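You operate a simulated robot arm through the tools that you are given. There is no shell and no other tool. Be economical: measure what you need, move in short steps, check, and stop when the job is done.

You are at the controls of a simulated two-armed robot. One attempt, no reset.

TASK
Connect the grey power supply to the jig and give it 10 volts.
Fine: switch the supply on; the plug goes in before the output is switched on; the other supply stays off.

Only the result counts: the job must be done as asked and must still hold three seconds after the hand-in. Knocking over, shifting, dropping, spilling or breaking anything else fails it.

THE ROBOT
Two 7-joint arms with fingered hands on one trunk, on a base that drives. Base frame: it is fixed to the floor where the robot stands at the start and does not move with it; the origin is under the middle of the robot, x ahead of it, y to its left, z up. Readings come in m, degrees, newtons and seconds.
The left shoulder is at the start at [0.07, 0.145, 1.187], the right one opposite. With the tool pointing down near the work surface each hand reaches from about 0.42 to 0.78 m from the robot's upright axis, wherever it stands, measured 20 degrees to its own side. Places, roughly: blue knob [0.6, 0.3, 1]; grey power supply [0.6, 0.4, 1]; lower socket switch [0.2, 0.6, 0.3]; meter dial [1, 0.3, 1]; orange knob [0.9, 0.3, 1.1]; output button of the grey power supply [0.7, 0.3, 1]; red knob [0.5, 0.3, 1]; red plug (3x4x5 cm) [0.5, 0.1, 0.9]; switch of the cream power supply [1.1, 0.3, 1.1]; switch of the grey power supply [0.7, 0.3, 0.9]; test jig [0.8, 0.1, 0.9]; upper socket switch [0.3, 0.6, 0.4]; white socket on the jig [0.7, 0.1, 0.9]. Payload 3.5 kg a hand.
The tool frame of a hand sits at the grasp point between the pads (the TCP): z along the fingers, y along the line on which they close. The tips reach 0.025 m beyond it. Largest opening 0.088 m; the body of the gripper starts 0.029 m behind the TCP. The gripper is a hand of 4 fingers: y runs from the thumb to the fingers, the wrist lies at [-0.013, -0.097, -0.162] in the tool frame, and closing takes about 1.5 s.
Orientation is that of the tool frame in the base frame, as a unit quaternion [x, y, z, w]. With the fingers straight down and the wrist toward the robot, the tool's x, y and z point along [0, 1, 0], [1, 0, 0] and [0, 0, -1] of the base frame.

THE INTERFACE
- The arms move only by the tool move_arm. It takes "left_motion", "right_motion" or both (then of equal length, played together; a hand with none holds still); each is a list that holds one entry, the list of rows, each a list of 6 numbers: the shift along the base's x, y, z in units of 50 mm (1.0 is 50 mm), then the turn, a rotation vector about the base's x, y, z in units of 5 degrees (1.0 is 5 degrees). In form: [[[x, y, z, wx, wy, wz], ...]]. A call has 1 to 20 rows; each row shifts and turns the commanded pose from where the row before left it. "left_gripper" and "right_gripper" are, for a hand that has rows, the closure, from 0 (fully open) to 1 (shut), set as the call begins (left out, the last holds). A call with a number of a shift or a turn outside -1 to 1 is refused whole. Rows are played at 5 a second. More than 0.05 m and 8.6 degrees between two rows, or a gripper value outside its range, and nothing of the call is played. A pose out of reach is approached as far as the arm can. The call stops where the force on the tool passes 40 N (or 10 N more than at its start, if that is more) or the arm is blocked; 0.2 s more then pass. Each finger travels about 0.045 m/s and halts on what it meets, pressing with about 31 N; the grip force reading is that of the motor and also rises with nothing between the fingers. The clock runs only during rows and for 0.2 s after the last one: add rows that do not move to give the fingers time. The reply holds the time, the measured pose of the TCP, the force on the tool along the base axes, the opening and the grip force, in the units named above and with some noise, with the torque about the TCP (base axes, N m) and any sound that the robot's microphone picked up.
- Cameras (640 x 400 px; columns grow to the right, rows downward): "scene" is now at [0.1368, 0.0224, 1.5035]; the picture's right is [0.25, -0.97, 0.00], its down [-0.58, -0.15, -0.80] and it looks along [0.77, 0.20, -0.60] (base axes); focal length 274 px, centre (320, 200). "left" rides on the left gripper at [-0.064, -0.083, -0.098] in its tool frame; the picture's right is [-0.62, -0.37, 0.69], its down [0.71, -0.63, 0.30] and it looks along [0.32, 0.68, 0.65] (tool axes); focal length 265 px, centre (320, 200). "right" rides on the right gripper at [0.064, -0.083, -0.098] in its tool frame; the picture's right is [-0.62, 0.37, -0.69], its down [-0.71, -0.63, 0.30] and it looks along [-0.32, 0.68, 0.65] (tool axes); focal length 265 px, centre (320, 200). There is no depth. A picture from a camera that has moved, and an enlarged one, comes with that camera's place and axes in the base frame and with its lens.
- get_image(camera): a new picture of that camera. It takes no simulated time.
- slide_trunk(by): slides the trunk up (or, below 0, down) by that many m; the arms and the scene camera ride with it, the base frame stays. It gives what a move gives, with no picture.
- roll_base(legs): drives the robot by 1 to 6 legs, each [ahead, left, turn to the left] in m, m and degrees, along the robot's own axes; the way and the turn of a leg run together, so that a leg with both is an arc; at most 1.5 m and 180 degrees a leg. The arms and the cameras ride along, it lands a little off, and it stops where it bumps. It gives what a move gives.
- set_grasp(shape, hand): the hand has 4 fingers and takes this shape, open, in about a second: jaw (thumb against the fingers, like two jaws); tri (thumb and two fingers); tip (a fingertip pinch); poke (one finger out to press); point (the index stretched); flat (the hand flat); cup (the hand cupped); fist (a fist). The gripper value then closes the fingers along that shape, each until it touches; the sizes above hold for jaw. It gives what a move gives, with no picture.
- turn_head(pan, tilt): turns the head with the scene camera to pan (to the left, within 86 degrees either way) and tilt (down, from -29 to 69), counted from straight ahead of the robot. It gives what a move gives.
- close_up(camera, box): a new picture of the part [left, top, right, bottom] of that camera's present view, enlarged. It takes no simulated time.
- job_done(): hands the job in; it is judged then, once.

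Go step by step. Nothing tells you exact positions but the pictures and the camera data: compare them with the known pose of the tool, close in by small moves and look again before you grip or let go. The budget is 120 turns and 100 pictures, counting those below and the enlarged ones. Unless the task says otherwise, let go and move clear before handing in.

The tools are called after "Emit:" as a command line: name --argument value ..., lists and objects as JSON in quotes. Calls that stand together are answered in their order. move_arm: Moves the arms, as the interface text tells. Its arguments: {"type":"object","properties":{"left_motion":{"type":"array","items":{"type":"array","items":{"type":"array","items":{"type":"number"}}}},"left_gripper":{"type":"number"},"right_motion":{"type":"array","items":{"type":"array","items":{"type":"array","items":{"type":"number"}}}},"right_gripper":{"type":"number"}},"required":[]} The other tools are called the same way: slide_trunk (by) slides the trunk up or down; set_grasp (shape, hand) gives the hand a shape; roll_base (legs) drives the base; turn_head (pan, tilt) turns the head that bears the scene camera; get_image (camera) takes a picture; close_up (camera, box) takes an enlarged picture of a part of a camera's view; job_done () hands the job in.

At the start:

```text
clock: 0.0
left_tcp_pos: [0.4878, 0.2975, 1.2025]
left_ee_rot: [0.707, 0.707, -0.001, 0.0]
left_force: [0.1, -0.2, -0.3]
left_ft_torque: [-0.01, 0.02, -0.01]
left_width: 0.0878
left_gripper_force: 0.1
left_shape: jaw
right_tcp_pos: [0.5044, -0.0424, 1.1848]
right_ee_rot: [0.707, 0.707, 0.0, 0.0]
right_force: [0.1, 0.1, -0.2]
right_ft_torque: [-0.01, 0.02, -0.02]
right_width: 0.0875
right_gripper_force: 0.0
right_shape: jaw
trunk travel left (down, up): [-0.75, 0.09]
robot x, y, heading: [-0.0017, 0.0036, -0.0]
head pan, tilt: [14.4, 36.9]
```

scene: 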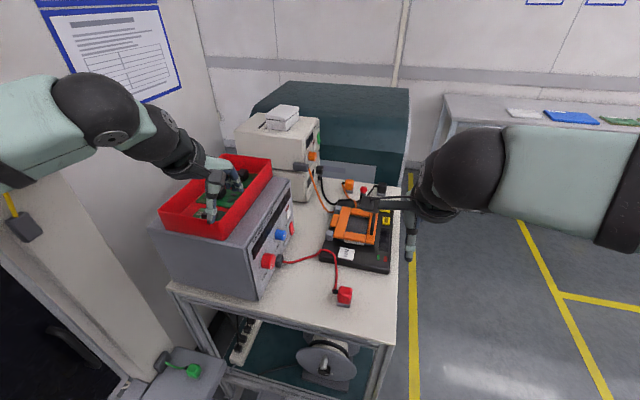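
right: 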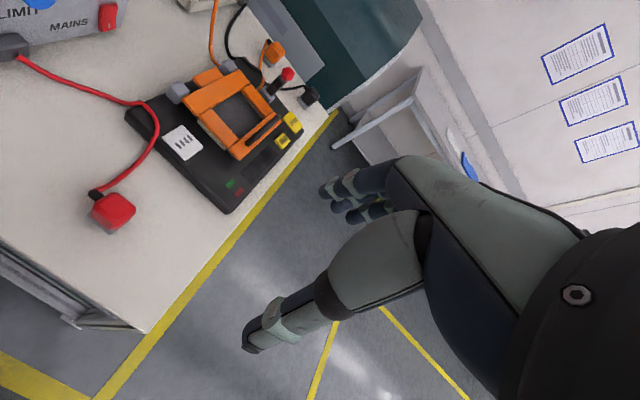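
left: 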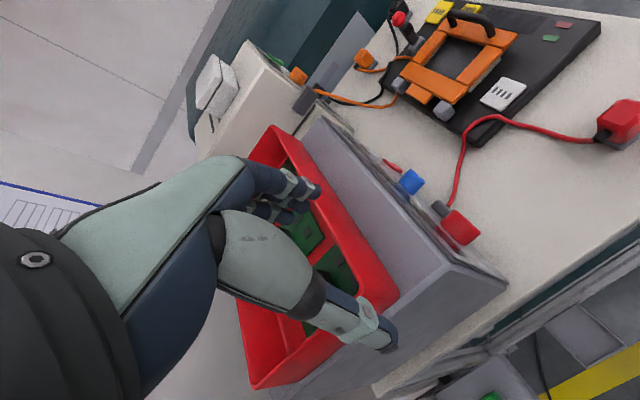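

I see the grey supply to the left with its front facing the jig, and the red plug lying on the bench near the edge. I'll look closer at the parts first.

Emit:
close_up --camera "scene" --box '[220, 170, 420, 310]'

Emit:
close_up --camera "right" --box '[0, 0, 340, 240]'

Emit:
close_up --camera "scene" --box '[120, 300, 320, 400]'

```text
2.86 times, centred on (320, 240) of scene
camera zoom: at [0.1368, 0.0224, 1.5035], right [0.25, -0.97, 0.0], down [-0.58, -0.15, -0.8], along [0.77, 0.2, -0.6], focal length 783 px, centre (320, 86)
```

zoom: 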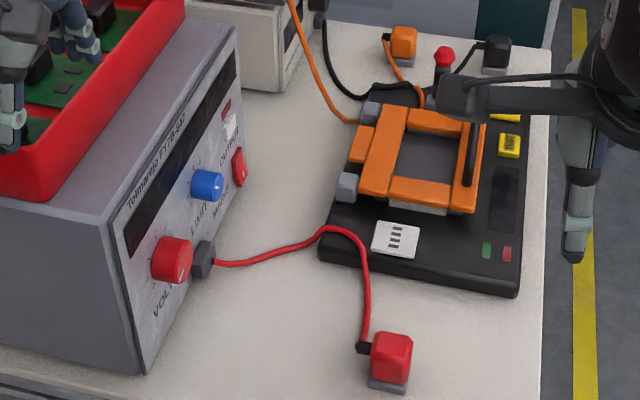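

```text
1.67 times, centred on (170, 120) of right
camera zoom: at [0.4221, 0.023, 1.2835], right [0.37, -0.62, 0.69], down [-0.63, -0.71, -0.3], along [0.68, -0.32, -0.65], focal length 442 px, centre (570, 333)
```

zoom: 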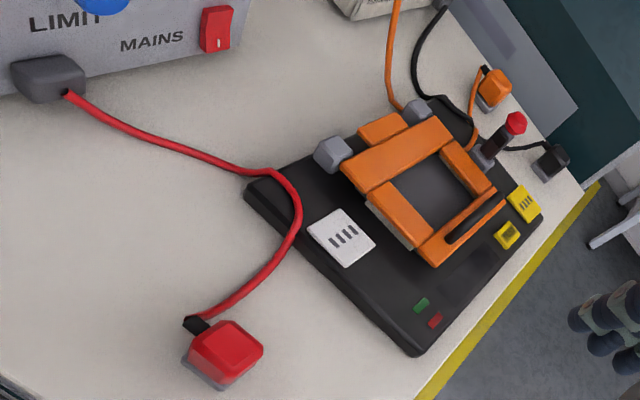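

```text
3.20 times, centred on (220, 350) of scene
camera zoom: at [0.1368, 0.0224, 1.5035], right [0.25, -0.97, 0.0], down [-0.58, -0.15, -0.8], along [0.77, 0.2, -0.6], focal length 877 px, centre (640, -280)
```

zoom: 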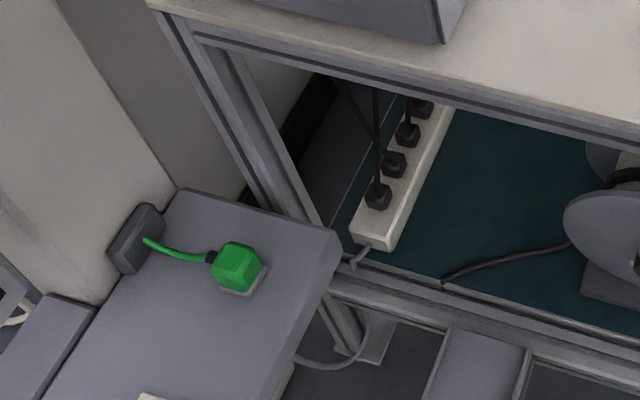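

The red knob is volts, blue is limit, white button output, red rocker mains. The bench's mains feed may matter, so I'll look at the lower-left area.

Emit:
turn_head --pan 65 --tilt 60

Emit:
get_image --camera "scene"

```text
clock: 1.2
left_tcp_pos: [0.489, 0.2969, 1.203]
left_ee_rot: [0.706, 0.708, -0.001, -0.001]
left_force: [0.8, -0.8, 0.9]
left_ft_torque: [0.03, 0.04, -0.01]
left_width: 0.0875
left_gripper_force: 0.0
left_shape: jaw
right_tcp_pos: [0.5055, -0.0416, 1.1832]
right_ee_rot: [0.707, 0.707, 0.001, 0.001]
right_force: [-0.8, -0.9, -0.4]
right_ft_torque: [0.01, -0.02, 0.0]
right_width: 0.0874
right_gripper_force: 0.2
right_shape: jaw
trunk travel left (down, up): [-0.75, 0.09]
robot x, y, heading: [0.0011, 0.0014, 0.0]
head pan, tilt: [65.0, 60.0]
```

```text
93 pictures are left
camera scene: at [0.0808, 0.0612, 1.4721], right [0.91, -0.42, 0.0], down [-0.37, -0.78, -0.5], along [0.21, 0.45, -0.87], focal length 274 px, centre (320, 200)
```

scene: 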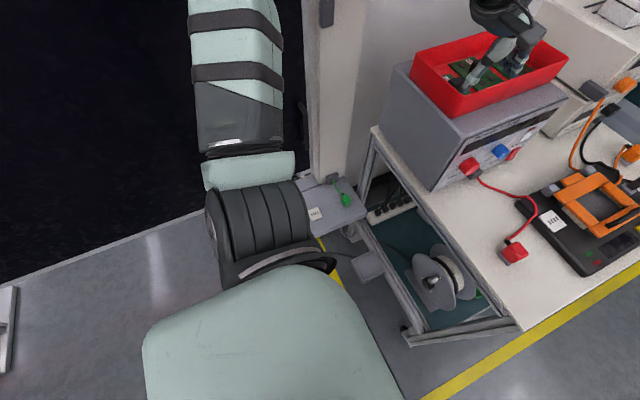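

Emit:
close_up --camera "scene" --box '[280, 150, 440, 250]'

Emit:
close_up --camera "scene" --box '[440, 50, 640, 190]'

```text
4.00 times, centred on (360, 200) of scene
camera zoom: at [0.0808, 0.0612, 1.4721], right [0.91, -0.42, 0.0], down [-0.37, -0.78, -0.5], along [0.21, 0.45, -0.87], focal length 1096 px, centre (160, 200)
```

zoom: 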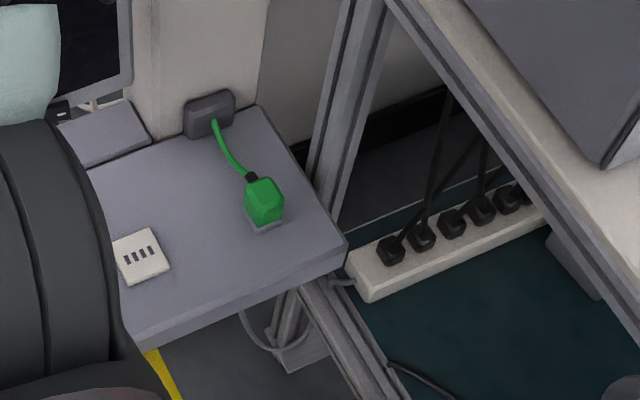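

```text
2.86 times, centred on (540, 120) of scene
camera zoom: at [0.0808, 0.0612, 1.4721], right [0.91, -0.42, 0.0], down [-0.37, -0.78, -0.5], along [0.21, 0.45, -0.87], focal length 783 px, centre (-309, 429)
```

zoom: 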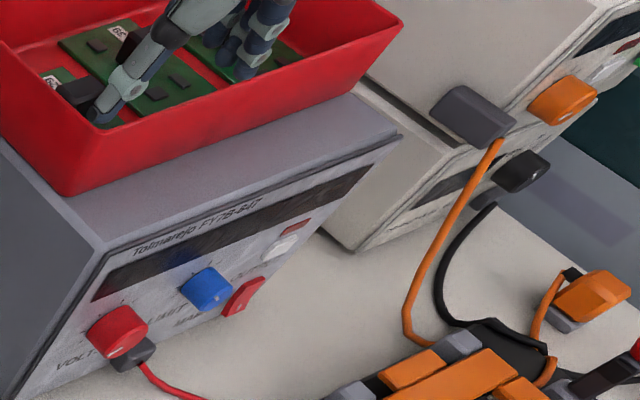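

The plug is at about [0.53, 0.06, top 0.93] and the white socket at about [0.66, 0.08, 0.92]. I'll bring the right hand above the plug and look at how it is oriented.

Emit:
move_arm --right_motion '[[[0.26, 0.52, -0.4, 0, 0, 0], [0.26, 0.52, -0.4, 0, 0, 0], [0, 0.52, -0.4, 0, 0, 0], [0, 0.5, -0.4, 0, 0, 0], [0, 0, 0, 0, 0, 0]]]' --right_gripper 0

Emit:
turn_head --pan 10 --tilt 45

Emit:
get_image --camera "right"

Emit:
get_image --camera "scene"

```text
clock: 2.4
left_tcp_pos: [0.4898, 0.2966, 1.2037]
left_ee_rot: [0.707, 0.707, -0.001, 0.001]
left_force: [0.1, -0.2, 0.5]
left_ft_torque: [-0.03, -0.04, -0.01]
left_width: 0.0877
left_gripper_force: 0.1
left_shape: jaw
right_tcp_pos: [0.5311, 0.061, 1.1043]
right_ee_rot: [0.707, 0.707, -0.001, -0.001]
right_force: [0.9, -1.1, 0.4]
right_ft_torque: [-0.03, 0.0, 0.0]
right_width: 0.0876
right_gripper_force: 0.0
right_shape: jaw
trunk travel left (down, up): [-0.75, 0.09]
robot x, y, heading: [0.0001, -0.0027, 0.2]
head pan, tilt: [65.0, 60.0]
```

```text
clock: 3.6
left_tcp_pos: [0.4883, 0.297, 1.2029]
left_ee_rot: [0.707, 0.707, 0.001, 0.0]
left_force: [-0.7, 0.2, 0.1]
left_ft_torque: [0.0, 0.0, 0.0]
left_width: 0.0876
left_gripper_force: 0.1
left_shape: jaw
right_tcp_pos: [0.5302, 0.0615, 1.1044]
right_ee_rot: [0.707, 0.707, 0.0, 0.0]
right_force: [-0.1, 0.2, 0.6]
right_ft_torque: [-0.02, -0.01, 0.02]
right_width: 0.0876
right_gripper_force: 0.0
right_shape: jaw
trunk travel left (down, up): [-0.75, 0.09]
robot x, y, heading: [0.0002, 0.0016, 0.0]
head pan, tilt: [10.0, 45.0]
```

```text
90 pictures are left
camera right: at [0.4481, 0.1255, 1.2032], right [0.37, -0.62, 0.69], down [-0.63, -0.71, -0.3], along [0.68, -0.32, -0.65], focal length 265 px, centre (320, 200)
```

right: 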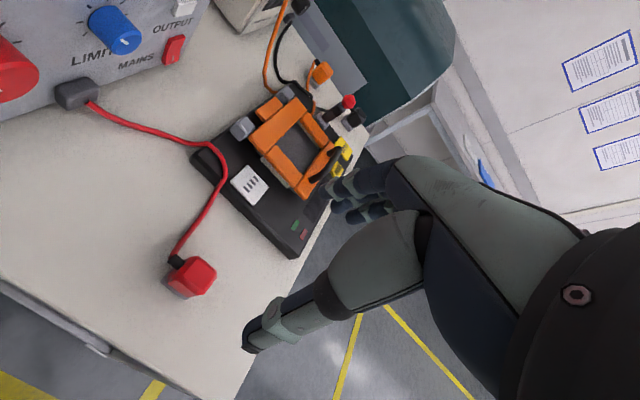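

```text
89 pictures are left
camera scene: at [0.1326, 0.0149, 1.4916], right [0.17, -0.98, 0.0], down [-0.7, -0.12, -0.71], along [0.7, 0.12, -0.71], focal length 274 px, centre (320, 200)
```

scene: 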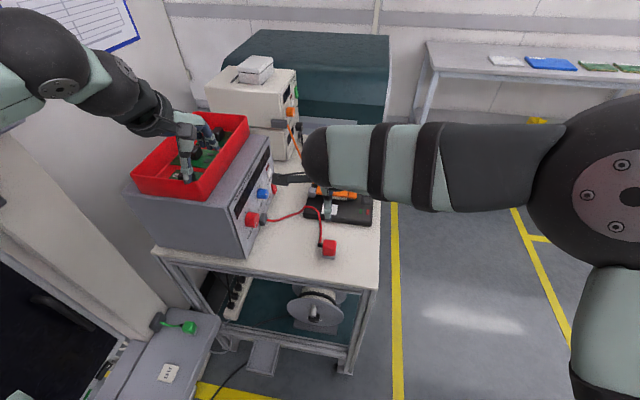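

Emit:
close_up --camera "right" --box '[140, 220, 260, 320]'

Emit:
close_up --camera "right" --box '[190, 110, 330, 260]'

Emit:
close_up --camera "right" --box '[0, 0, 200, 120]'

Emit:
close_up --camera "scene" --box '[80, 260, 280, 400]'

```text
4.00 times, centred on (200, 270) of right
camera zoom: at [0.4481, 0.1255, 1.2032], right [0.37, -0.62, 0.69], down [-0.63, -0.71, -0.3], along [0.68, -0.32, -0.65], focal length 1062 px, centre (800, -80)
```

zoom: 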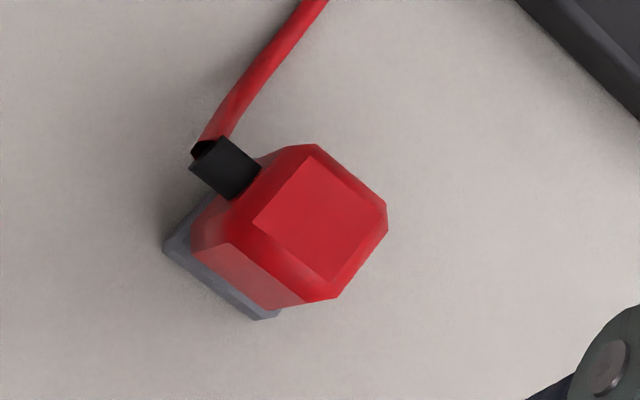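

```text
2.67 times, centred on (260, 185) of right
camera zoom: at [0.4481, 0.1255, 1.2032], right [0.37, -0.62, 0.69], down [-0.63, -0.71, -0.3], along [0.68, -0.32, -0.65], focal length 708 px, centre (480, 240)
```

zoom: 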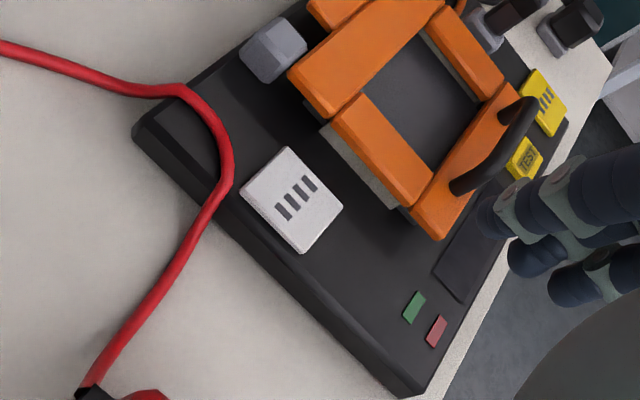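

```text
3.20 times, centred on (100, 60) of right
camera zoom: at [0.4481, 0.1255, 1.2032], right [0.37, -0.62, 0.69], down [-0.63, -0.71, -0.3], along [0.68, -0.32, -0.65], focal length 849 px, centre (1024, 648)
```

zoom: 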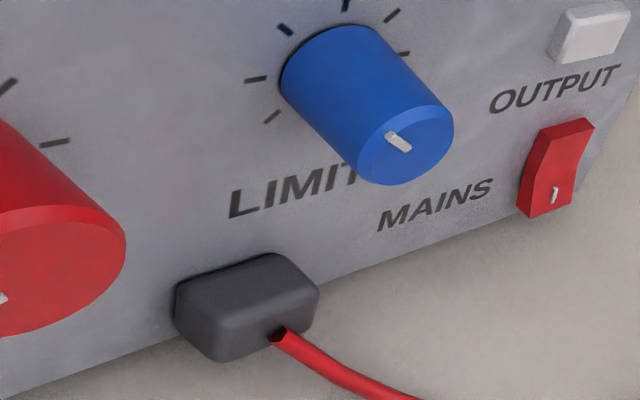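

```text
2.86 times, centred on (180, 330) of scene
camera zoom: at [0.1326, 0.0149, 1.4916], right [0.17, -0.98, 0.0], down [-0.7, -0.12, -0.71], along [0.7, 0.12, -0.71], focal length 783 px, centre (720, -171)
```

zoom: 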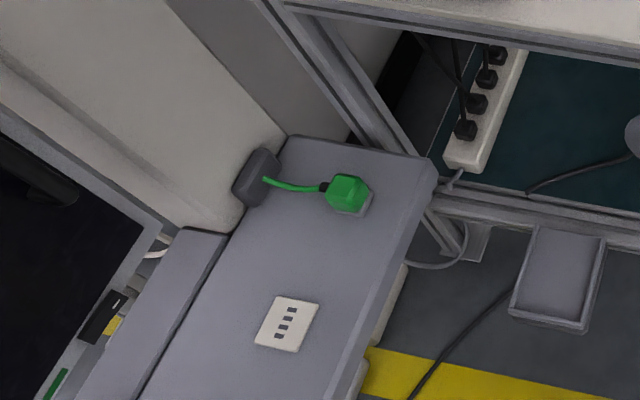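

The plug is aligned with the base axes, cord leaving on +y, centre about [0.536, 0.0625]; the socket plate is about [0.663, 0.0845]. Lowering the open hand over the plug.

Emit:
move_arm --right_motion '[[[0.12, 0.02, -0.7, 0, 0, 0], [0, 0, -0.7, 0, 0, 0], [0, 0, -0.7, 0, 0, 0], [0, 0, -0.7, 0, 0, 0], [0, 0, -0.4, 0, 0, 0], [0, 0, 0, 0, 0, 0]]]'

Emit:
get_image --camera "right"

Emit:
close_up --camera "scene" --box '[240, 180, 400, 280]'

```text
clock: 5.0
left_tcp_pos: [0.4881, 0.2961, 1.203]
left_ee_rot: [0.707, 0.707, 0.0, 0.0]
left_force: [0.6, 0.1, 0.5]
left_ft_torque: [-0.02, -0.01, 0.05]
left_width: 0.0878
left_gripper_force: 0.2
left_shape: jaw
right_tcp_pos: [0.5365, 0.0618, 0.9454]
right_ee_rot: [0.707, 0.707, 0.001, 0.0]
right_force: [-0.4, -0.8, 0.1]
right_ft_torque: [0.02, 0.02, 0.02]
right_width: 0.0876
right_gripper_force: 0.1
right_shape: jaw
trunk travel left (down, up): [-0.75, 0.09]
robot x, y, heading: [-0.0001, 0.0012, -0.0]
head pan, tilt: [10.0, 45.0]
```

```text
84 pictures are left
camera right: at [0.4548, 0.1268, 1.0435], right [0.37, -0.62, 0.69], down [-0.63, -0.71, -0.3], along [0.68, -0.32, -0.65], focal length 265 px, centre (320, 200)
```

right: 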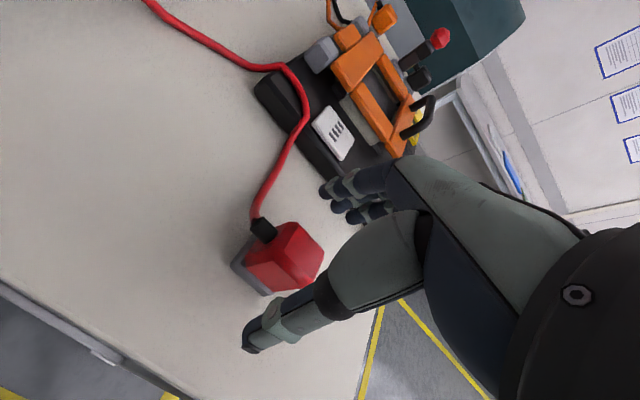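

```text
4.00 times, centred on (320, 230) of scene
camera zoom: at [0.1322, 0.0148, 1.4916], right [0.17, -0.98, 0.0], down [-0.7, -0.12, -0.71], along [0.7, 0.12, -0.71], focal length 1096 px, centre (320, 80)
```

zoom: 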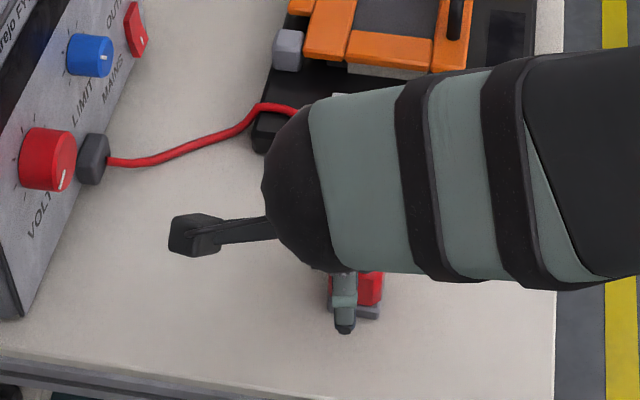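

Emit:
close_up --camera "right" --box '[220, 180, 380, 320]'

```text
2.86 times, centred on (300, 250) of right
camera zoom: at [0.4548, 0.1268, 1.0435], right [0.37, -0.62, 0.69], down [-0.63, -0.71, -0.3], along [0.68, -0.32, -0.65], focal length 758 px, centre (377, 57)
```

zoom: 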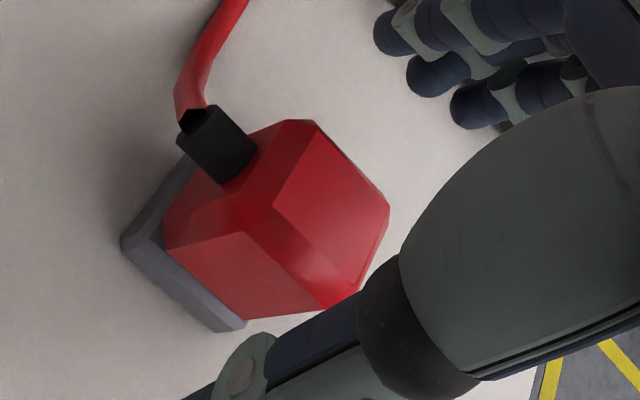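

The plug is centred under the hand (top at z≈0.93). Lowering 2.5 cm and closing.

Emit:
move_arm --right_motion '[[[0, 0, -0.25, 0, 0, 0], [0, 0, -0.25, 0, 0, 0], [0, 0, 0, 0, 0, 0]]]'

Emit:
move_arm --right_motion '[[[0, 0, 0, 0, 0, 0], [0, 0, 0, 0, 0, 0], [0, 0, 0, 0, 0, 0], [0, 0, 0, 0, 0, 0], [0, 0, 0, 0, 0, 0], [0, 0, 0, 0, 0, 0], [0, 0, 0, 0, 0, 0], [0, 0, 0, 0, 0, 0], [0, 0, 0, 0, 0, 0]]]' --right_gripper 1

Emit:
get_image --camera "right"

```text
clock: 5.8
left_tcp_pos: [0.4887, 0.2965, 1.2024]
left_ee_rot: [0.707, 0.707, -0.001, 0.001]
left_force: [-0.5, 0.0, -0.1]
left_ft_torque: [0.01, -0.01, 0.01]
left_width: 0.0873
left_gripper_force: 0.1
left_shape: jaw
right_tcp_pos: [0.5377, 0.0613, 0.9193]
right_ee_rot: [0.707, 0.707, 0.0, 0.0]
right_force: [-0.3, -0.3, -0.7]
right_ft_torque: [0.01, -0.02, 0.0]
right_width: 0.0874
right_gripper_force: 0.0
right_shape: jaw
trunk travel left (down, up): [-0.75, 0.09]
robot x, y, heading: [-0.0006, 0.0026, 0.1]
head pan, tilt: [10.0, 45.0]
```

```text
clock: 7.8
left_tcp_pos: [0.4887, 0.297, 1.2038]
left_ee_rot: [0.707, 0.707, 0.0, 0.0]
left_force: [-0.5, -0.5, 0.0]
left_ft_torque: [-0.03, -0.01, 0.01]
left_width: 0.0875
left_gripper_force: 0.1
left_shape: jaw
right_tcp_pos: [0.5379, 0.0623, 0.92]
right_ee_rot: [0.707, 0.707, 0.0, 0.0]
right_force: [-0.5, 0.1, -0.5]
right_ft_torque: [0.01, -0.01, -0.01]
right_width: 0.0248
right_gripper_force: 31.1
right_shape: jaw
trunk travel left (down, up): [-0.75, 0.09]
robot x, y, heading: [0.0004, 0.0002, -0.2]
head pan, tilt: [10.0, 45.0]
```

```text
81 pictures are left
camera right: at [0.4548, 0.1266, 1.0181], right [0.37, -0.62, 0.69], down [-0.63, -0.71, -0.3], along [0.68, -0.32, -0.65], focal length 265 px, centre (320, 200)
```

right: 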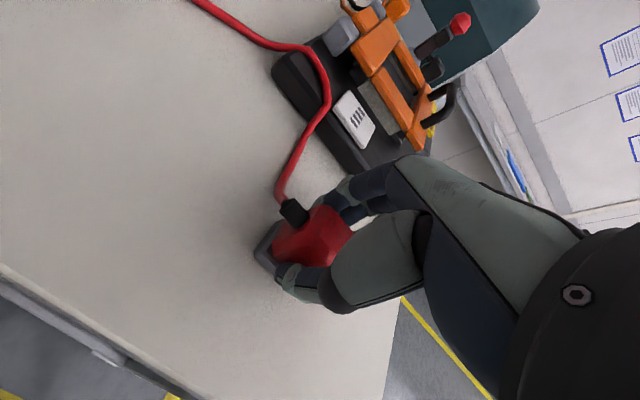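

The plug is gripped (opening 25 mm). Lifting and looking at its underside.

Emit:
move_arm --right_motion '[[[0, 0, 0.3, 0, 0, 0], [0, 0, 0.6, 0, 0, 0], [0, 0, 0.6, 0, 0, 0], [0, 0, 0, 0, 0, 0]]]'

Emit:
close_up --camera "right" --box '[220, 80, 420, 320]'

Emit:
close_up --camera "scene" --box '[240, 160, 400, 280]'

Emit:
get_image --camera "left"

```text
clock: 8.8
left_tcp_pos: [0.4895, 0.2965, 1.203]
left_ee_rot: [0.707, 0.707, 0.0, -0.001]
left_force: [-0.7, -0.4, -0.4]
left_ft_torque: [0.01, -0.01, 0.0]
left_width: 0.0879
left_gripper_force: 0.1
left_shape: jaw
right_tcp_pos: [0.5369, 0.0602, 0.9941]
right_ee_rot: [0.708, 0.706, -0.001, -0.001]
right_force: [0.3, 0.5, -0.8]
right_ft_torque: [0.02, -0.01, -0.01]
right_width: 0.0245
right_gripper_force: 31.3
right_shape: jaw
trunk travel left (down, up): [-0.75, 0.09]
robot x, y, heading: [-0.0016, 0.0036, 0.2]
head pan, tilt: [10.0, 45.0]
```

```text
1.67 times, centred on (320, 200) of right
camera zoom: at [0.4551, 0.1256, 1.094], right [0.37, -0.62, 0.69], down [-0.63, -0.71, -0.3], along [0.68, -0.32, -0.66], focal length 442 px, centre (320, 200)
```

zoom: 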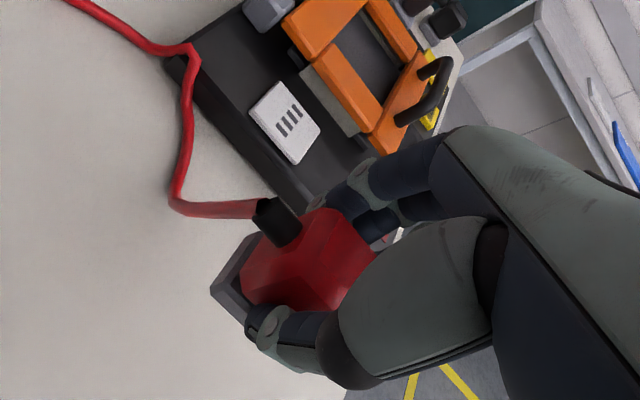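

```text
3.33 times, centred on (320, 220) of scene
camera zoom: at [0.1331, 0.0152, 1.4915], right [0.17, -0.98, 0.0], down [-0.7, -0.12, -0.71], along [0.7, 0.12, -0.71], focal length 913 px, centre (320, 133)
```

zoom: 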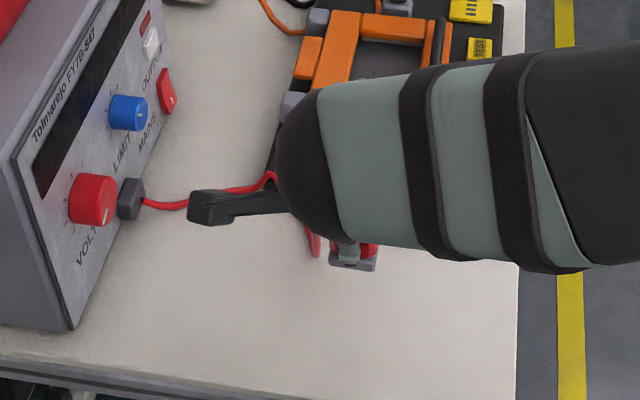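

```text
78 pictures are left
camera left: at [0.4065, 0.2324, 1.302], right [-0.37, -0.62, -0.69], down [-0.63, 0.71, -0.3], along [0.68, 0.32, -0.65], focal length 265 px, centre (320, 200)
```

left: 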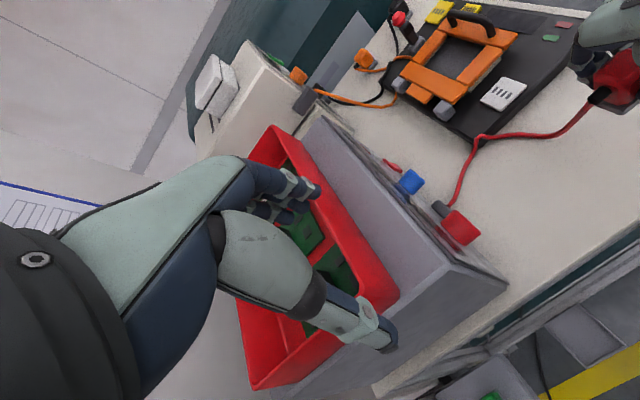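

The grey base is part of the plug (about 4×4 cm, same as the socket plate). Moving above the socket while staying high.

Emit:
move_arm --right_motion '[[[0.4, 0.08, 0.4, 0, 0, 0], [0.6, 0.1, 0.2, 0, 0, 0], [0.6, 0.1, 0, 0, 0, 0], [0.6, 0.1, 0, 0, 0, 0], [0.32, 0.08, 0, 0, 0, 0], [0, 0, 0, 0, 0, 0], [0, 0, 0, 0, 0, 0]]]'

Emit:
get_image --camera "right"

Emit:
close_up --camera "scene" --box '[240, 120, 400, 240]'

Emit:
close_up --camera "left" --box '[440, 0, 640, 200]'

```text
clock: 10.4
left_tcp_pos: [0.4895, 0.2969, 1.2034]
left_ee_rot: [0.708, 0.707, 0.0, -0.001]
left_force: [-0.2, 0.5, 0.2]
left_ft_torque: [-0.01, 0.01, -0.01]
left_width: 0.0876
left_gripper_force: 0.1
left_shape: jaw
right_tcp_pos: [0.6511, 0.0706, 1.0189]
right_ee_rot: [0.707, 0.707, 0.001, 0.0]
right_force: [-0.1, 0.4, 0.5]
right_ft_torque: [0.01, 0.02, 0.03]
right_width: 0.0249
right_gripper_force: 30.9
right_shape: jaw
right hand out of reach, approached as far as the arm can: row 4, 5
trunk travel left (down, up): [-0.75, 0.09]
robot x, y, heading: [-0.0015, -0.0013, 0.2]
head pan, tilt: [10.0, 45.0]
```

```text
77 pictures are left
camera right: at [0.5683, 0.1345, 1.1176], right [0.37, -0.62, 0.69], down [-0.63, -0.71, -0.3], along [0.68, -0.32, -0.65], focal length 265 px, centre (320, 200)
```

right: 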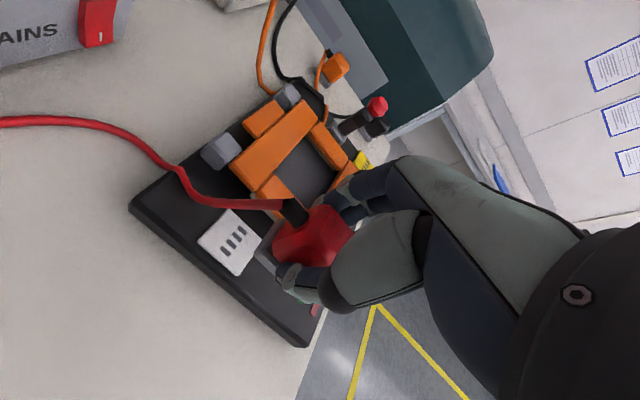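

```text
3.33 times, centred on (320, 180) of scene
camera zoom: at [0.1333, 0.0151, 1.4915], right [0.17, -0.98, 0.0], down [-0.7, -0.12, -0.71], along [0.7, 0.12, -0.71], focal length 913 px, centre (320, 267)
```

zoom: 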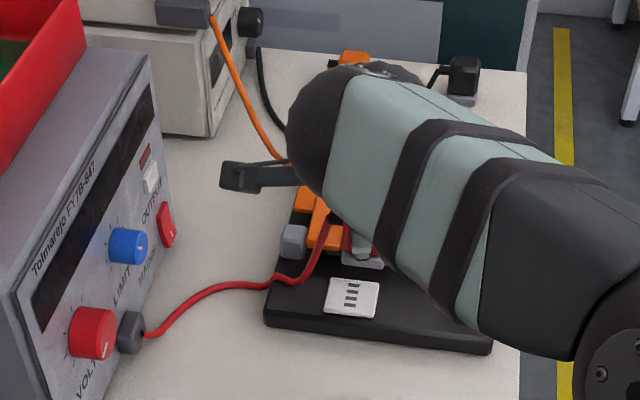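

```text
2.00 times, centred on (540, 100) of left
camera zoom: at [0.4067, 0.2324, 1.302], right [-0.37, -0.62, -0.69], down [-0.63, 0.71, -0.3], along [0.68, 0.32, -0.65], focal length 531 px, centre (-120, 400)
```

zoom: 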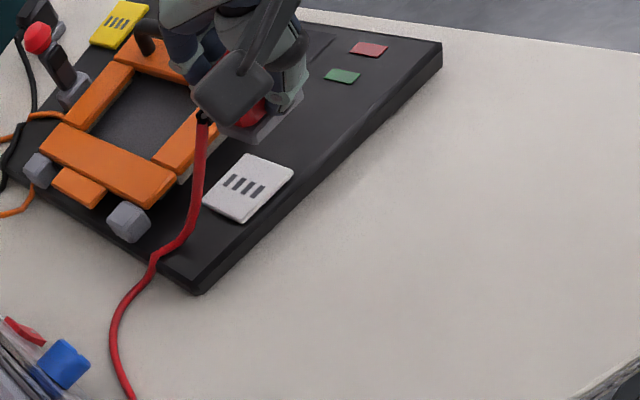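

The right arm is at its reach limit, so I'll lift the left hand clear of the tray and drive the base a few cm ahead.

Emit:
move_arm --left_motion '[[[0, 0, 0.6, 0, 0, 0], [0, 0, 0.6, 0, 0, 0], [-0.2, 0, 0.5, 0, 0, 0], [0, 0, 0, 0, 0, 0]]]' --right_motion '[[[-0.1, 0, 0.3, 0, 0, 0], [-0.1, 0, 0.3, 0, 0, 0], [-0.2, 0, 0, 0, 0, 0], [0, 0, 0, 0, 0, 0]]]'

Emit:
get_image --camera "left"

Emit:
turn_head --pan 30 --tilt 69

Emit:
get_image --camera "scene"

```text
clock: 11.4
left_tcp_pos: [0.4776, 0.2986, 1.2878]
left_ee_rot: [0.707, 0.707, 0.0, 0.0]
left_force: [0.7, 0.3, -0.3]
left_ft_torque: [0.02, 0.02, -0.01]
left_width: 0.0875
left_gripper_force: 0.0
left_shape: jaw
right_tcp_pos: [0.6313, 0.071, 1.0486]
right_ee_rot: [0.707, 0.707, 0.001, 0.001]
right_force: [0.4, 0.5, -0.6]
right_ft_torque: [-0.01, 0.0, 0.02]
right_width: 0.0246
right_gripper_force: 31.3
right_shape: jaw
trunk travel left (down, up): [-0.75, 0.09]
robot x, y, heading: [-0.0005, 0.0023, -0.2]
head pan, tilt: [10.0, 45.0]
```

```text
74 pictures are left
camera left: at [0.3955, 0.2338, 1.3865], right [-0.37, -0.62, -0.69], down [-0.63, 0.71, -0.3], along [0.68, 0.32, -0.65], focal length 265 px, centre (320, 200)
```

left: 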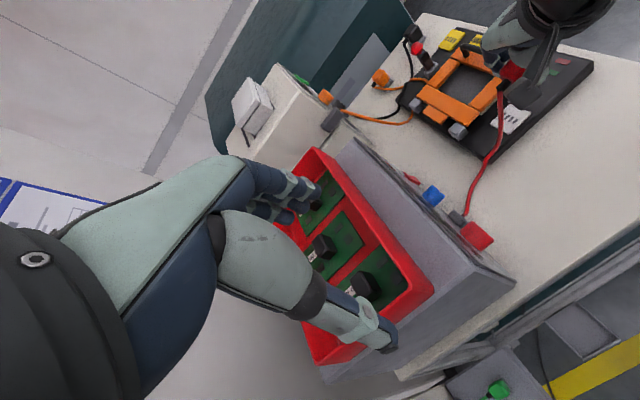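

```text
clock: 12.3
left_tcp_pos: [0.4784, 0.2988, 1.2883]
left_ee_rot: [0.707, 0.707, 0.0, 0.001]
left_force: [0.1, 0.4, -0.4]
left_ft_torque: [0.01, 0.0, 0.02]
left_width: 0.0877
left_gripper_force: 0.1
left_shape: jaw
right_tcp_pos: [0.6295, 0.0708, 1.049]
right_ee_rot: [0.707, 0.707, -0.001, 0.001]
right_force: [-0.3, -0.1, -1.1]
right_ft_torque: [-0.01, -0.03, -0.01]
right_width: 0.0247
right_gripper_force: 31.4
right_shape: jaw
trunk travel left (down, up): [-0.75, 0.09]
robot x, y, heading: [0.004, 0.0003, 0.0]
head pan, tilt: [30.0, 68.8]
```

```text
73 pictures are left
camera scene: at [0.1011, 0.0287, 1.4628], right [0.5, -0.87, 0.0], down [-0.81, -0.47, -0.36], along [0.31, 0.18, -0.93], focal length 274 px, centre (320, 200)
```

scene: 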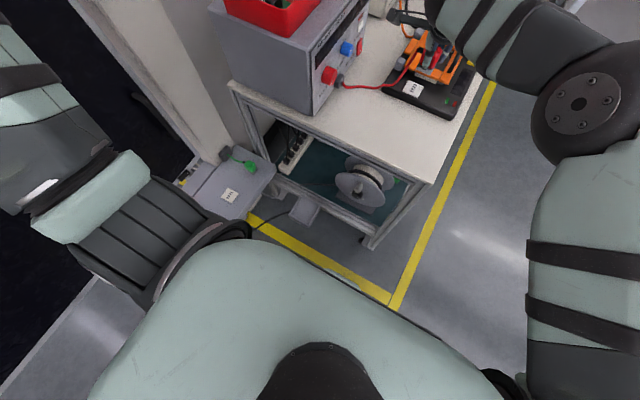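

Emit:
roll_base --legs '[[0.07, 0, 0]]'

Emit:
turn_head --pan 10 --tilt 50

Emit:
get_image --camera "right"

```text
clock: 13.3
left_tcp_pos: [0.5428, 0.2972, 1.2906]
left_ee_rot: [0.707, 0.707, 0.002, 0.002]
left_force: [-0.3, -0.2, 0.5]
left_ft_torque: [0.03, -0.03, -0.01]
left_width: 0.0876
left_gripper_force: 0.1
left_shape: jaw
right_tcp_pos: [0.6962, 0.0715, 1.0525]
right_ee_rot: [0.707, 0.707, 0.001, 0.002]
right_force: [-0.3, 0.8, 0.0]
right_ft_torque: [0.0, -0.04, -0.05]
right_width: 0.0246
right_gripper_force: 30.9
right_shape: jaw
trunk travel left (down, up): [-0.75, 0.09]
robot x, y, heading: [0.068, 0.0031, 0.0]
head pan, tilt: [30.0, 68.8]
```

```text
clock: 14.2
left_tcp_pos: [0.5511, 0.2977, 1.2864]
left_ee_rot: [0.707, 0.708, -0.001, 0.001]
left_force: [-0.3, 0.0, 0.6]
left_ft_torque: [0.02, 0.02, -0.01]
left_width: 0.0875
left_gripper_force: 0.1
left_shape: jaw
right_tcp_pos: [0.7015, 0.0704, 1.0483]
right_ee_rot: [0.707, 0.707, -0.001, 0.0]
right_force: [1.3, -0.5, -1.6]
right_ft_torque: [0.0, 0.01, 0.02]
right_width: 0.0247
right_gripper_force: 30.8
right_shape: jaw
trunk travel left (down, up): [-0.75, 0.09]
robot x, y, heading: [0.0696, -0.0033, 0.2]
head pan, tilt: [10.0, 50.0]
```

```text
72 pictures are left
camera right: at [0.6186, 0.1356, 1.1473], right [0.37, -0.62, 0.69], down [-0.63, -0.71, -0.3], along [0.68, -0.32, -0.65], focal length 265 px, centre (320, 200)
```

right: 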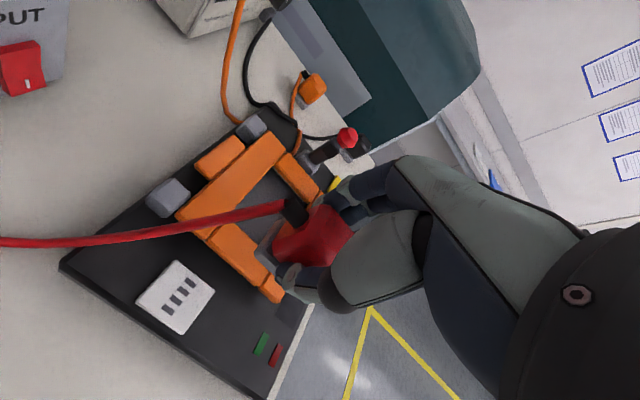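

Emit:
move_arm --right_motion '[[[-0.4, 0.15, 0, 0, 0, 0], [-0.33, 0.14, -0.2, 0, 0, 0], [0, 0, -0.4, 0, 0, 0], [0, 0, -0.25, 0, 0, 0], [0, 0, 0, 0, 0, 0], [0, 0, 0, 0, 0, 0]]]'

Emit:
close_up --camera "right" --box '[180, 150, 420, 330]'

Emit:
close_up --camera "scene" --box '[240, 100, 400, 220]'

Emit:
close_up --camera "left" --box '[400, 0, 640, 180]'

```text
clock: 15.6
left_tcp_pos: [0.5481, 0.2981, 1.288]
left_ee_rot: [0.707, 0.707, 0.0, 0.0]
left_force: [0.6, 0.1, -0.7]
left_ft_torque: [-0.02, 0.0, 0.0]
left_width: 0.0877
left_gripper_force: 0.1
left_shape: jaw
right_tcp_pos: [0.6637, 0.0865, 1.0073]
right_ee_rot: [0.707, 0.707, 0.0, 0.0]
right_force: [-0.1, 0.1, -0.9]
right_ft_torque: [0.0, 0.0, -0.02]
right_width: 0.0245
right_gripper_force: 31.2
right_shape: jaw
trunk travel left (down, up): [-0.75, 0.09]
robot x, y, heading: [0.0688, 0.0014, 0.1]
head pan, tilt: [10.0, 50.0]
```

```text
2.22 times, centred on (300, 240) of right
camera zoom: at [0.581, 0.1497, 1.1058], right [0.37, -0.62, 0.69], down [-0.63, -0.71, -0.3], along [0.68, -0.32, -0.65], focal length 590 px, centre (364, 111)
```

zoom: 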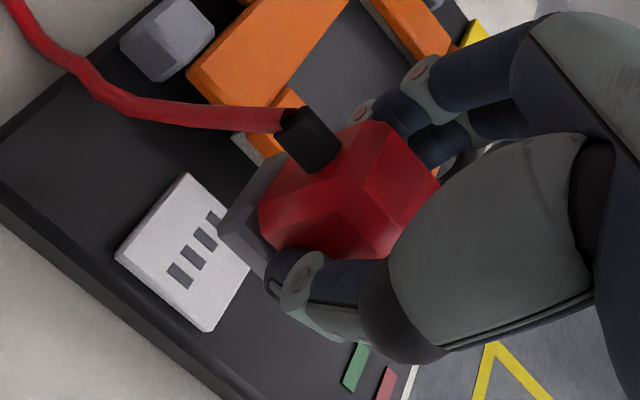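

```text
3.33 times, centred on (320, 160) of scene
camera zoom: at [0.1986, 0.0141, 1.4847], right [0.17, -0.98, 0.0], down [-0.75, -0.13, -0.64], along [0.63, 0.11, -0.77], focal length 913 px, centre (320, 333)
```

zoom: 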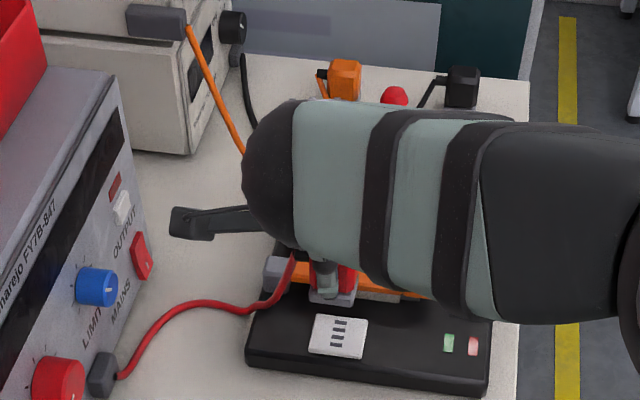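

```text
2.22 times, centred on (520, 90) of left
camera zoom: at [0.4653, 0.233, 1.3867], right [-0.37, -0.62, -0.69], down [-0.63, 0.71, -0.3], along [0.68, 0.32, -0.65], focal length 590 px, centre (-124, 444)
```

zoom: 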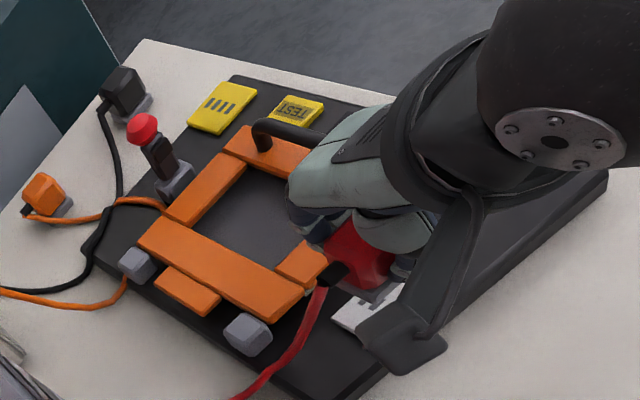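

The plug appears centred within a few mm of the socket. Lowering to just above the plate for a check.

Emit:
move_arm --right_motion '[[[0, 0, -0.3, 0, 0, 0], [0, 0, -0.3, 0, 0, 0], [0, 0, 0, 0, 0, 0], [0, 0, 0, 0, 0, 0]]]'

Emit:
close_up --camera "right" --box '[220, 170, 380, 310]'

Emit:
close_up --camera "scene" --box '[290, 150, 370, 210]'

```text
clock: 16.6
left_tcp_pos: [0.5474, 0.2983, 1.2875]
left_ee_rot: [0.707, 0.707, 0.0, -0.001]
left_force: [0.0, -0.7, -0.1]
left_ft_torque: [0.0, -0.01, 0.03]
left_width: 0.0876
left_gripper_force: 0.0
left_shape: jaw
right_tcp_pos: [0.6658, 0.0847, 0.9771]
right_ee_rot: [0.707, 0.707, 0.0, 0.0]
right_force: [-0.9, 0.0, 0.0]
right_ft_torque: [0.02, -0.01, -0.02]
right_width: 0.0244
right_gripper_force: 31.3
right_shape: jaw
trunk travel left (down, up): [-0.75, 0.09]
robot x, y, heading: [0.0644, -0.0003, 0.1]
head pan, tilt: [10.0, 50.0]
```

```text
2.86 times, centred on (300, 240) of right
camera zoom: at [0.5811, 0.1502, 1.0748], right [0.37, -0.62, 0.69], down [-0.63, -0.72, -0.3], along [0.68, -0.32, -0.65], focal length 758 px, centre (377, 86)
```

zoom: 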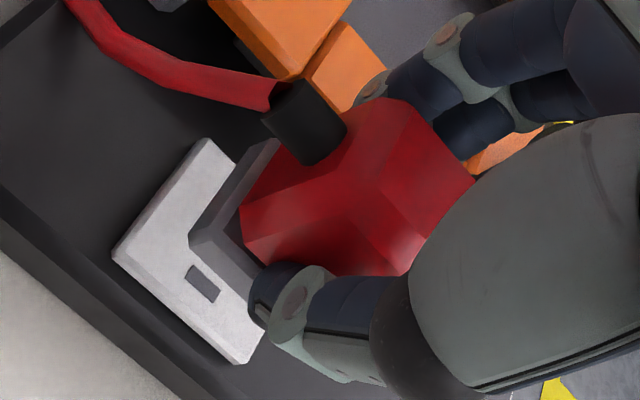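

```text
6.67 times, centred on (330, 180) of scene
camera zoom: at [0.1984, 0.014, 1.4847], right [0.17, -0.98, 0.0], down [-0.75, -0.13, -0.64], along [0.63, 0.11, -0.77], focal length 1827 px, centre (253, 333)
```

zoom: 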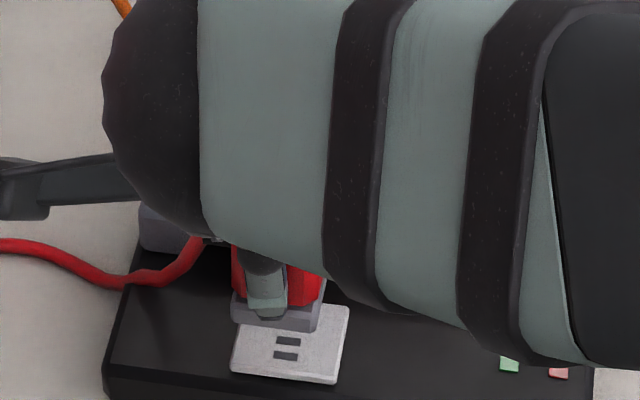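

Triangulating several views, the plate is at about [0.670, 0.0845, 0.911] and the plug needs about +4 mm x, −4 mm y. Correcting and lowering further.

Emit:
move_arm --right_motion '[[[0.08, -0.08, 0, 0, 0, 0], [0, 0, -0.2, 0, 0, 0], [0, 0, -0.2, 0, 0, 0], [0, 0, 0, 0, 0, 0], [0, 0, 0, 0, 0, 0]]]'

Emit:
close_up --camera "right" --box '[220, 170, 380, 310]'

Emit:
close_up --camera "scene" --box '[290, 150, 370, 210]'

```text
clock: 17.8
left_tcp_pos: [0.5488, 0.2986, 1.2877]
left_ee_rot: [0.707, 0.707, 0.001, 0.0]
left_force: [0.6, -1.0, -0.3]
left_ft_torque: [0.01, -0.01, -0.03]
left_width: 0.0873
left_gripper_force: 0.1
left_shape: jaw
right_tcp_pos: [0.668, 0.0813, 0.9578]
right_ee_rot: [0.708, 0.707, -0.001, 0.0]
right_force: [1.0, 0.9, -0.1]
right_ft_torque: [-0.02, 0.02, 0.01]
right_width: 0.0245
right_gripper_force: 31.0
right_shape: jaw
trunk travel left (down, up): [-0.75, 0.09]
robot x, y, heading: [0.0729, -0.0003, 0.2]
head pan, tilt: [10.0, 50.0]
```

```text
2.86 times, centred on (300, 240) of right
camera zoom: at [0.585, 0.1463, 1.0556], right [0.37, -0.62, 0.69], down [-0.63, -0.71, -0.3], along [0.68, -0.32, -0.65], focal length 758 px, centre (377, 86)
```

zoom: 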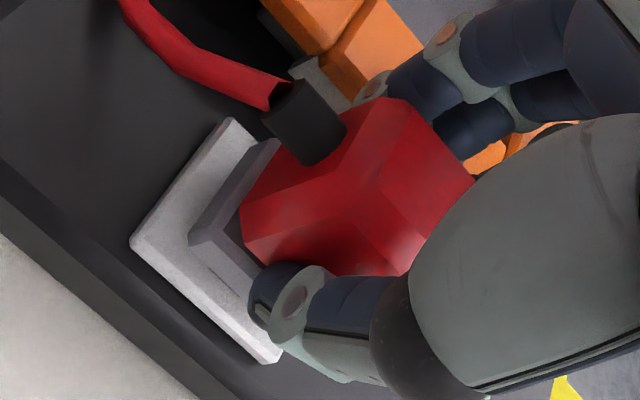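

```text
6.67 times, centred on (330, 180) of scene
camera zoom: at [0.1984, 0.0142, 1.4847], right [0.17, -0.98, 0.0], down [-0.75, -0.13, -0.64], along [0.63, 0.11, -0.77], focal length 1827 px, centre (253, 333)
```

zoom: 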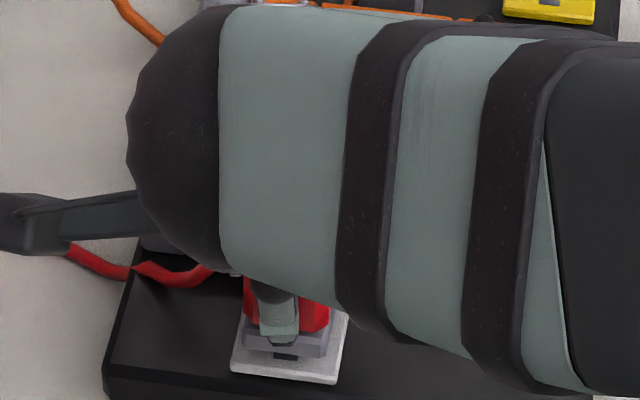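

Alignment looks within about 2 mm now. Lowering slowly until contact.

Emit:
move_arm --right_motion '[[[0.03, 0, -0.08, 0, 0, 0], [0, 0, -0.08, 0, 0, 0], [0, 0, -0.06, 0, 0, 0], [0, 0, -0.04, 0, 0, 0], [0, 0, -0.04, 0, 0, 0], [0, 0, 0, 0, 0, 0]]]'

Emit:
close_up --camera "right" --box '[220, 170, 380, 310]'

Emit:
close_up --camera "scene" --box '[290, 150, 370, 210]'

```text
clock: 19.2
left_tcp_pos: [0.5438, 0.297, 1.2889]
left_ee_rot: [0.707, 0.707, 0.001, 0.001]
left_force: [-0.5, 0.1, -0.9]
left_ft_torque: [-0.01, 0.02, 0.0]
left_width: 0.0878
left_gripper_force: 0.2
left_shape: jaw
right_tcp_pos: [0.6691, 0.0821, 0.9481]
right_ee_rot: [0.707, 0.707, 0.005, 0.003]
right_force: [0.9, 1.2, 24.1]
right_ft_torque: [0.02, -0.11, 0.05]
right_width: 0.0263
right_gripper_force: 30.5
right_shape: jaw
trunk travel left (down, up): [-0.75, 0.09]
robot x, y, heading: [0.07, -0.001, 0.2]
head pan, tilt: [10.0, 50.0]
```

```text
2.86 times, centred on (300, 240) of right
camera zoom: at [0.5847, 0.146, 1.045], right [0.36, -0.62, 0.69], down [-0.63, -0.71, -0.31], along [0.69, -0.32, -0.65], focal length 758 px, centre (377, 86)
```

zoom: 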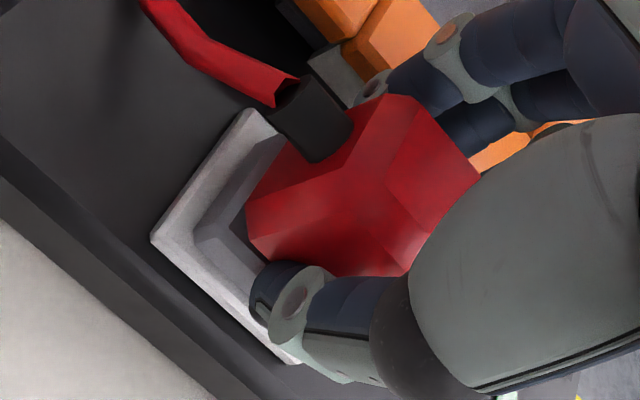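

```text
6.67 times, centred on (330, 180) of scene
camera zoom: at [0.1937, 0.0137, 1.4853], right [0.17, -0.98, 0.0], down [-0.75, -0.13, -0.65], along [0.64, 0.11, -0.76], focal length 1827 px, centre (253, 333)
```

zoom: 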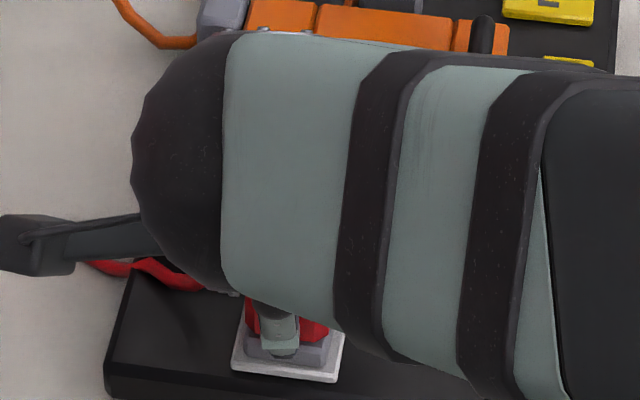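

Contact at about 24 N, resting on the plate but apparently not inserted. Checking margins closely.

Emit:
close_up --camera "scene" --box '[310, 180, 340, 200]'

Emit:
close_up --camera "right" --box '[250, 190, 340, 270]'

```text
16.00 times, centred on (325, 190) of scene
camera zoom: at [0.1937, 0.0137, 1.4853], right [0.17, -0.98, 0.0], down [-0.75, -0.13, -0.65], along [0.64, 0.11, -0.76], focal length 4384 px, centre (240, 360)
```

zoom: 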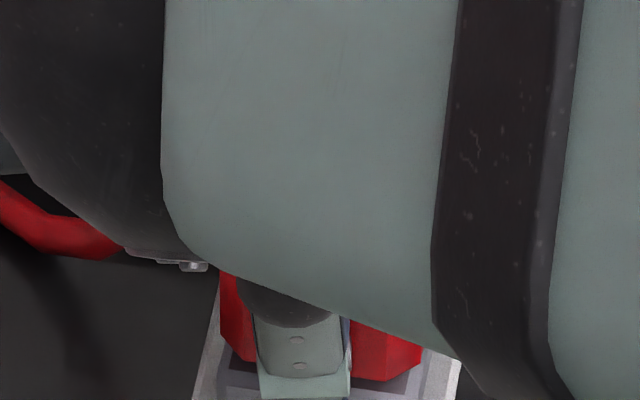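

```text
5.00 times, centred on (295, 230) of right
camera zoom: at [0.5847, 0.146, 1.045], right [0.36, -0.62, 0.69], down [-0.63, -0.71, -0.31], along [0.69, -0.32, -0.65], focal length 1327 px, centre (445, 50)
```

zoom: 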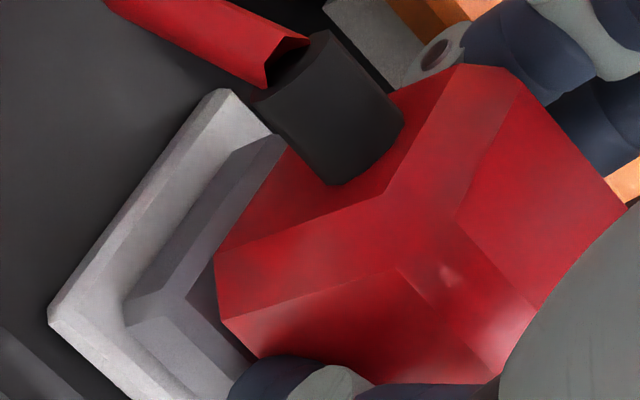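

Emit:
close_up --camera "scene" --box '[315, 190, 345, 210]'

```text
16.00 times, centred on (330, 200) of scene
camera zoom: at [0.1937, 0.0137, 1.4853], right [0.17, -0.98, 0.0], down [-0.75, -0.13, -0.65], along [0.64, 0.11, -0.76], focal length 4384 px, centre (160, 200)
```

zoom: 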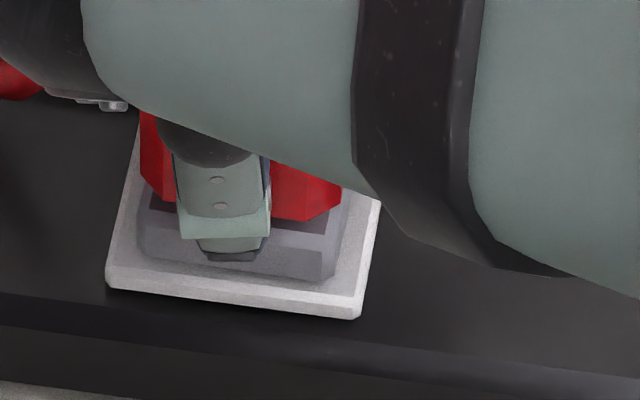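

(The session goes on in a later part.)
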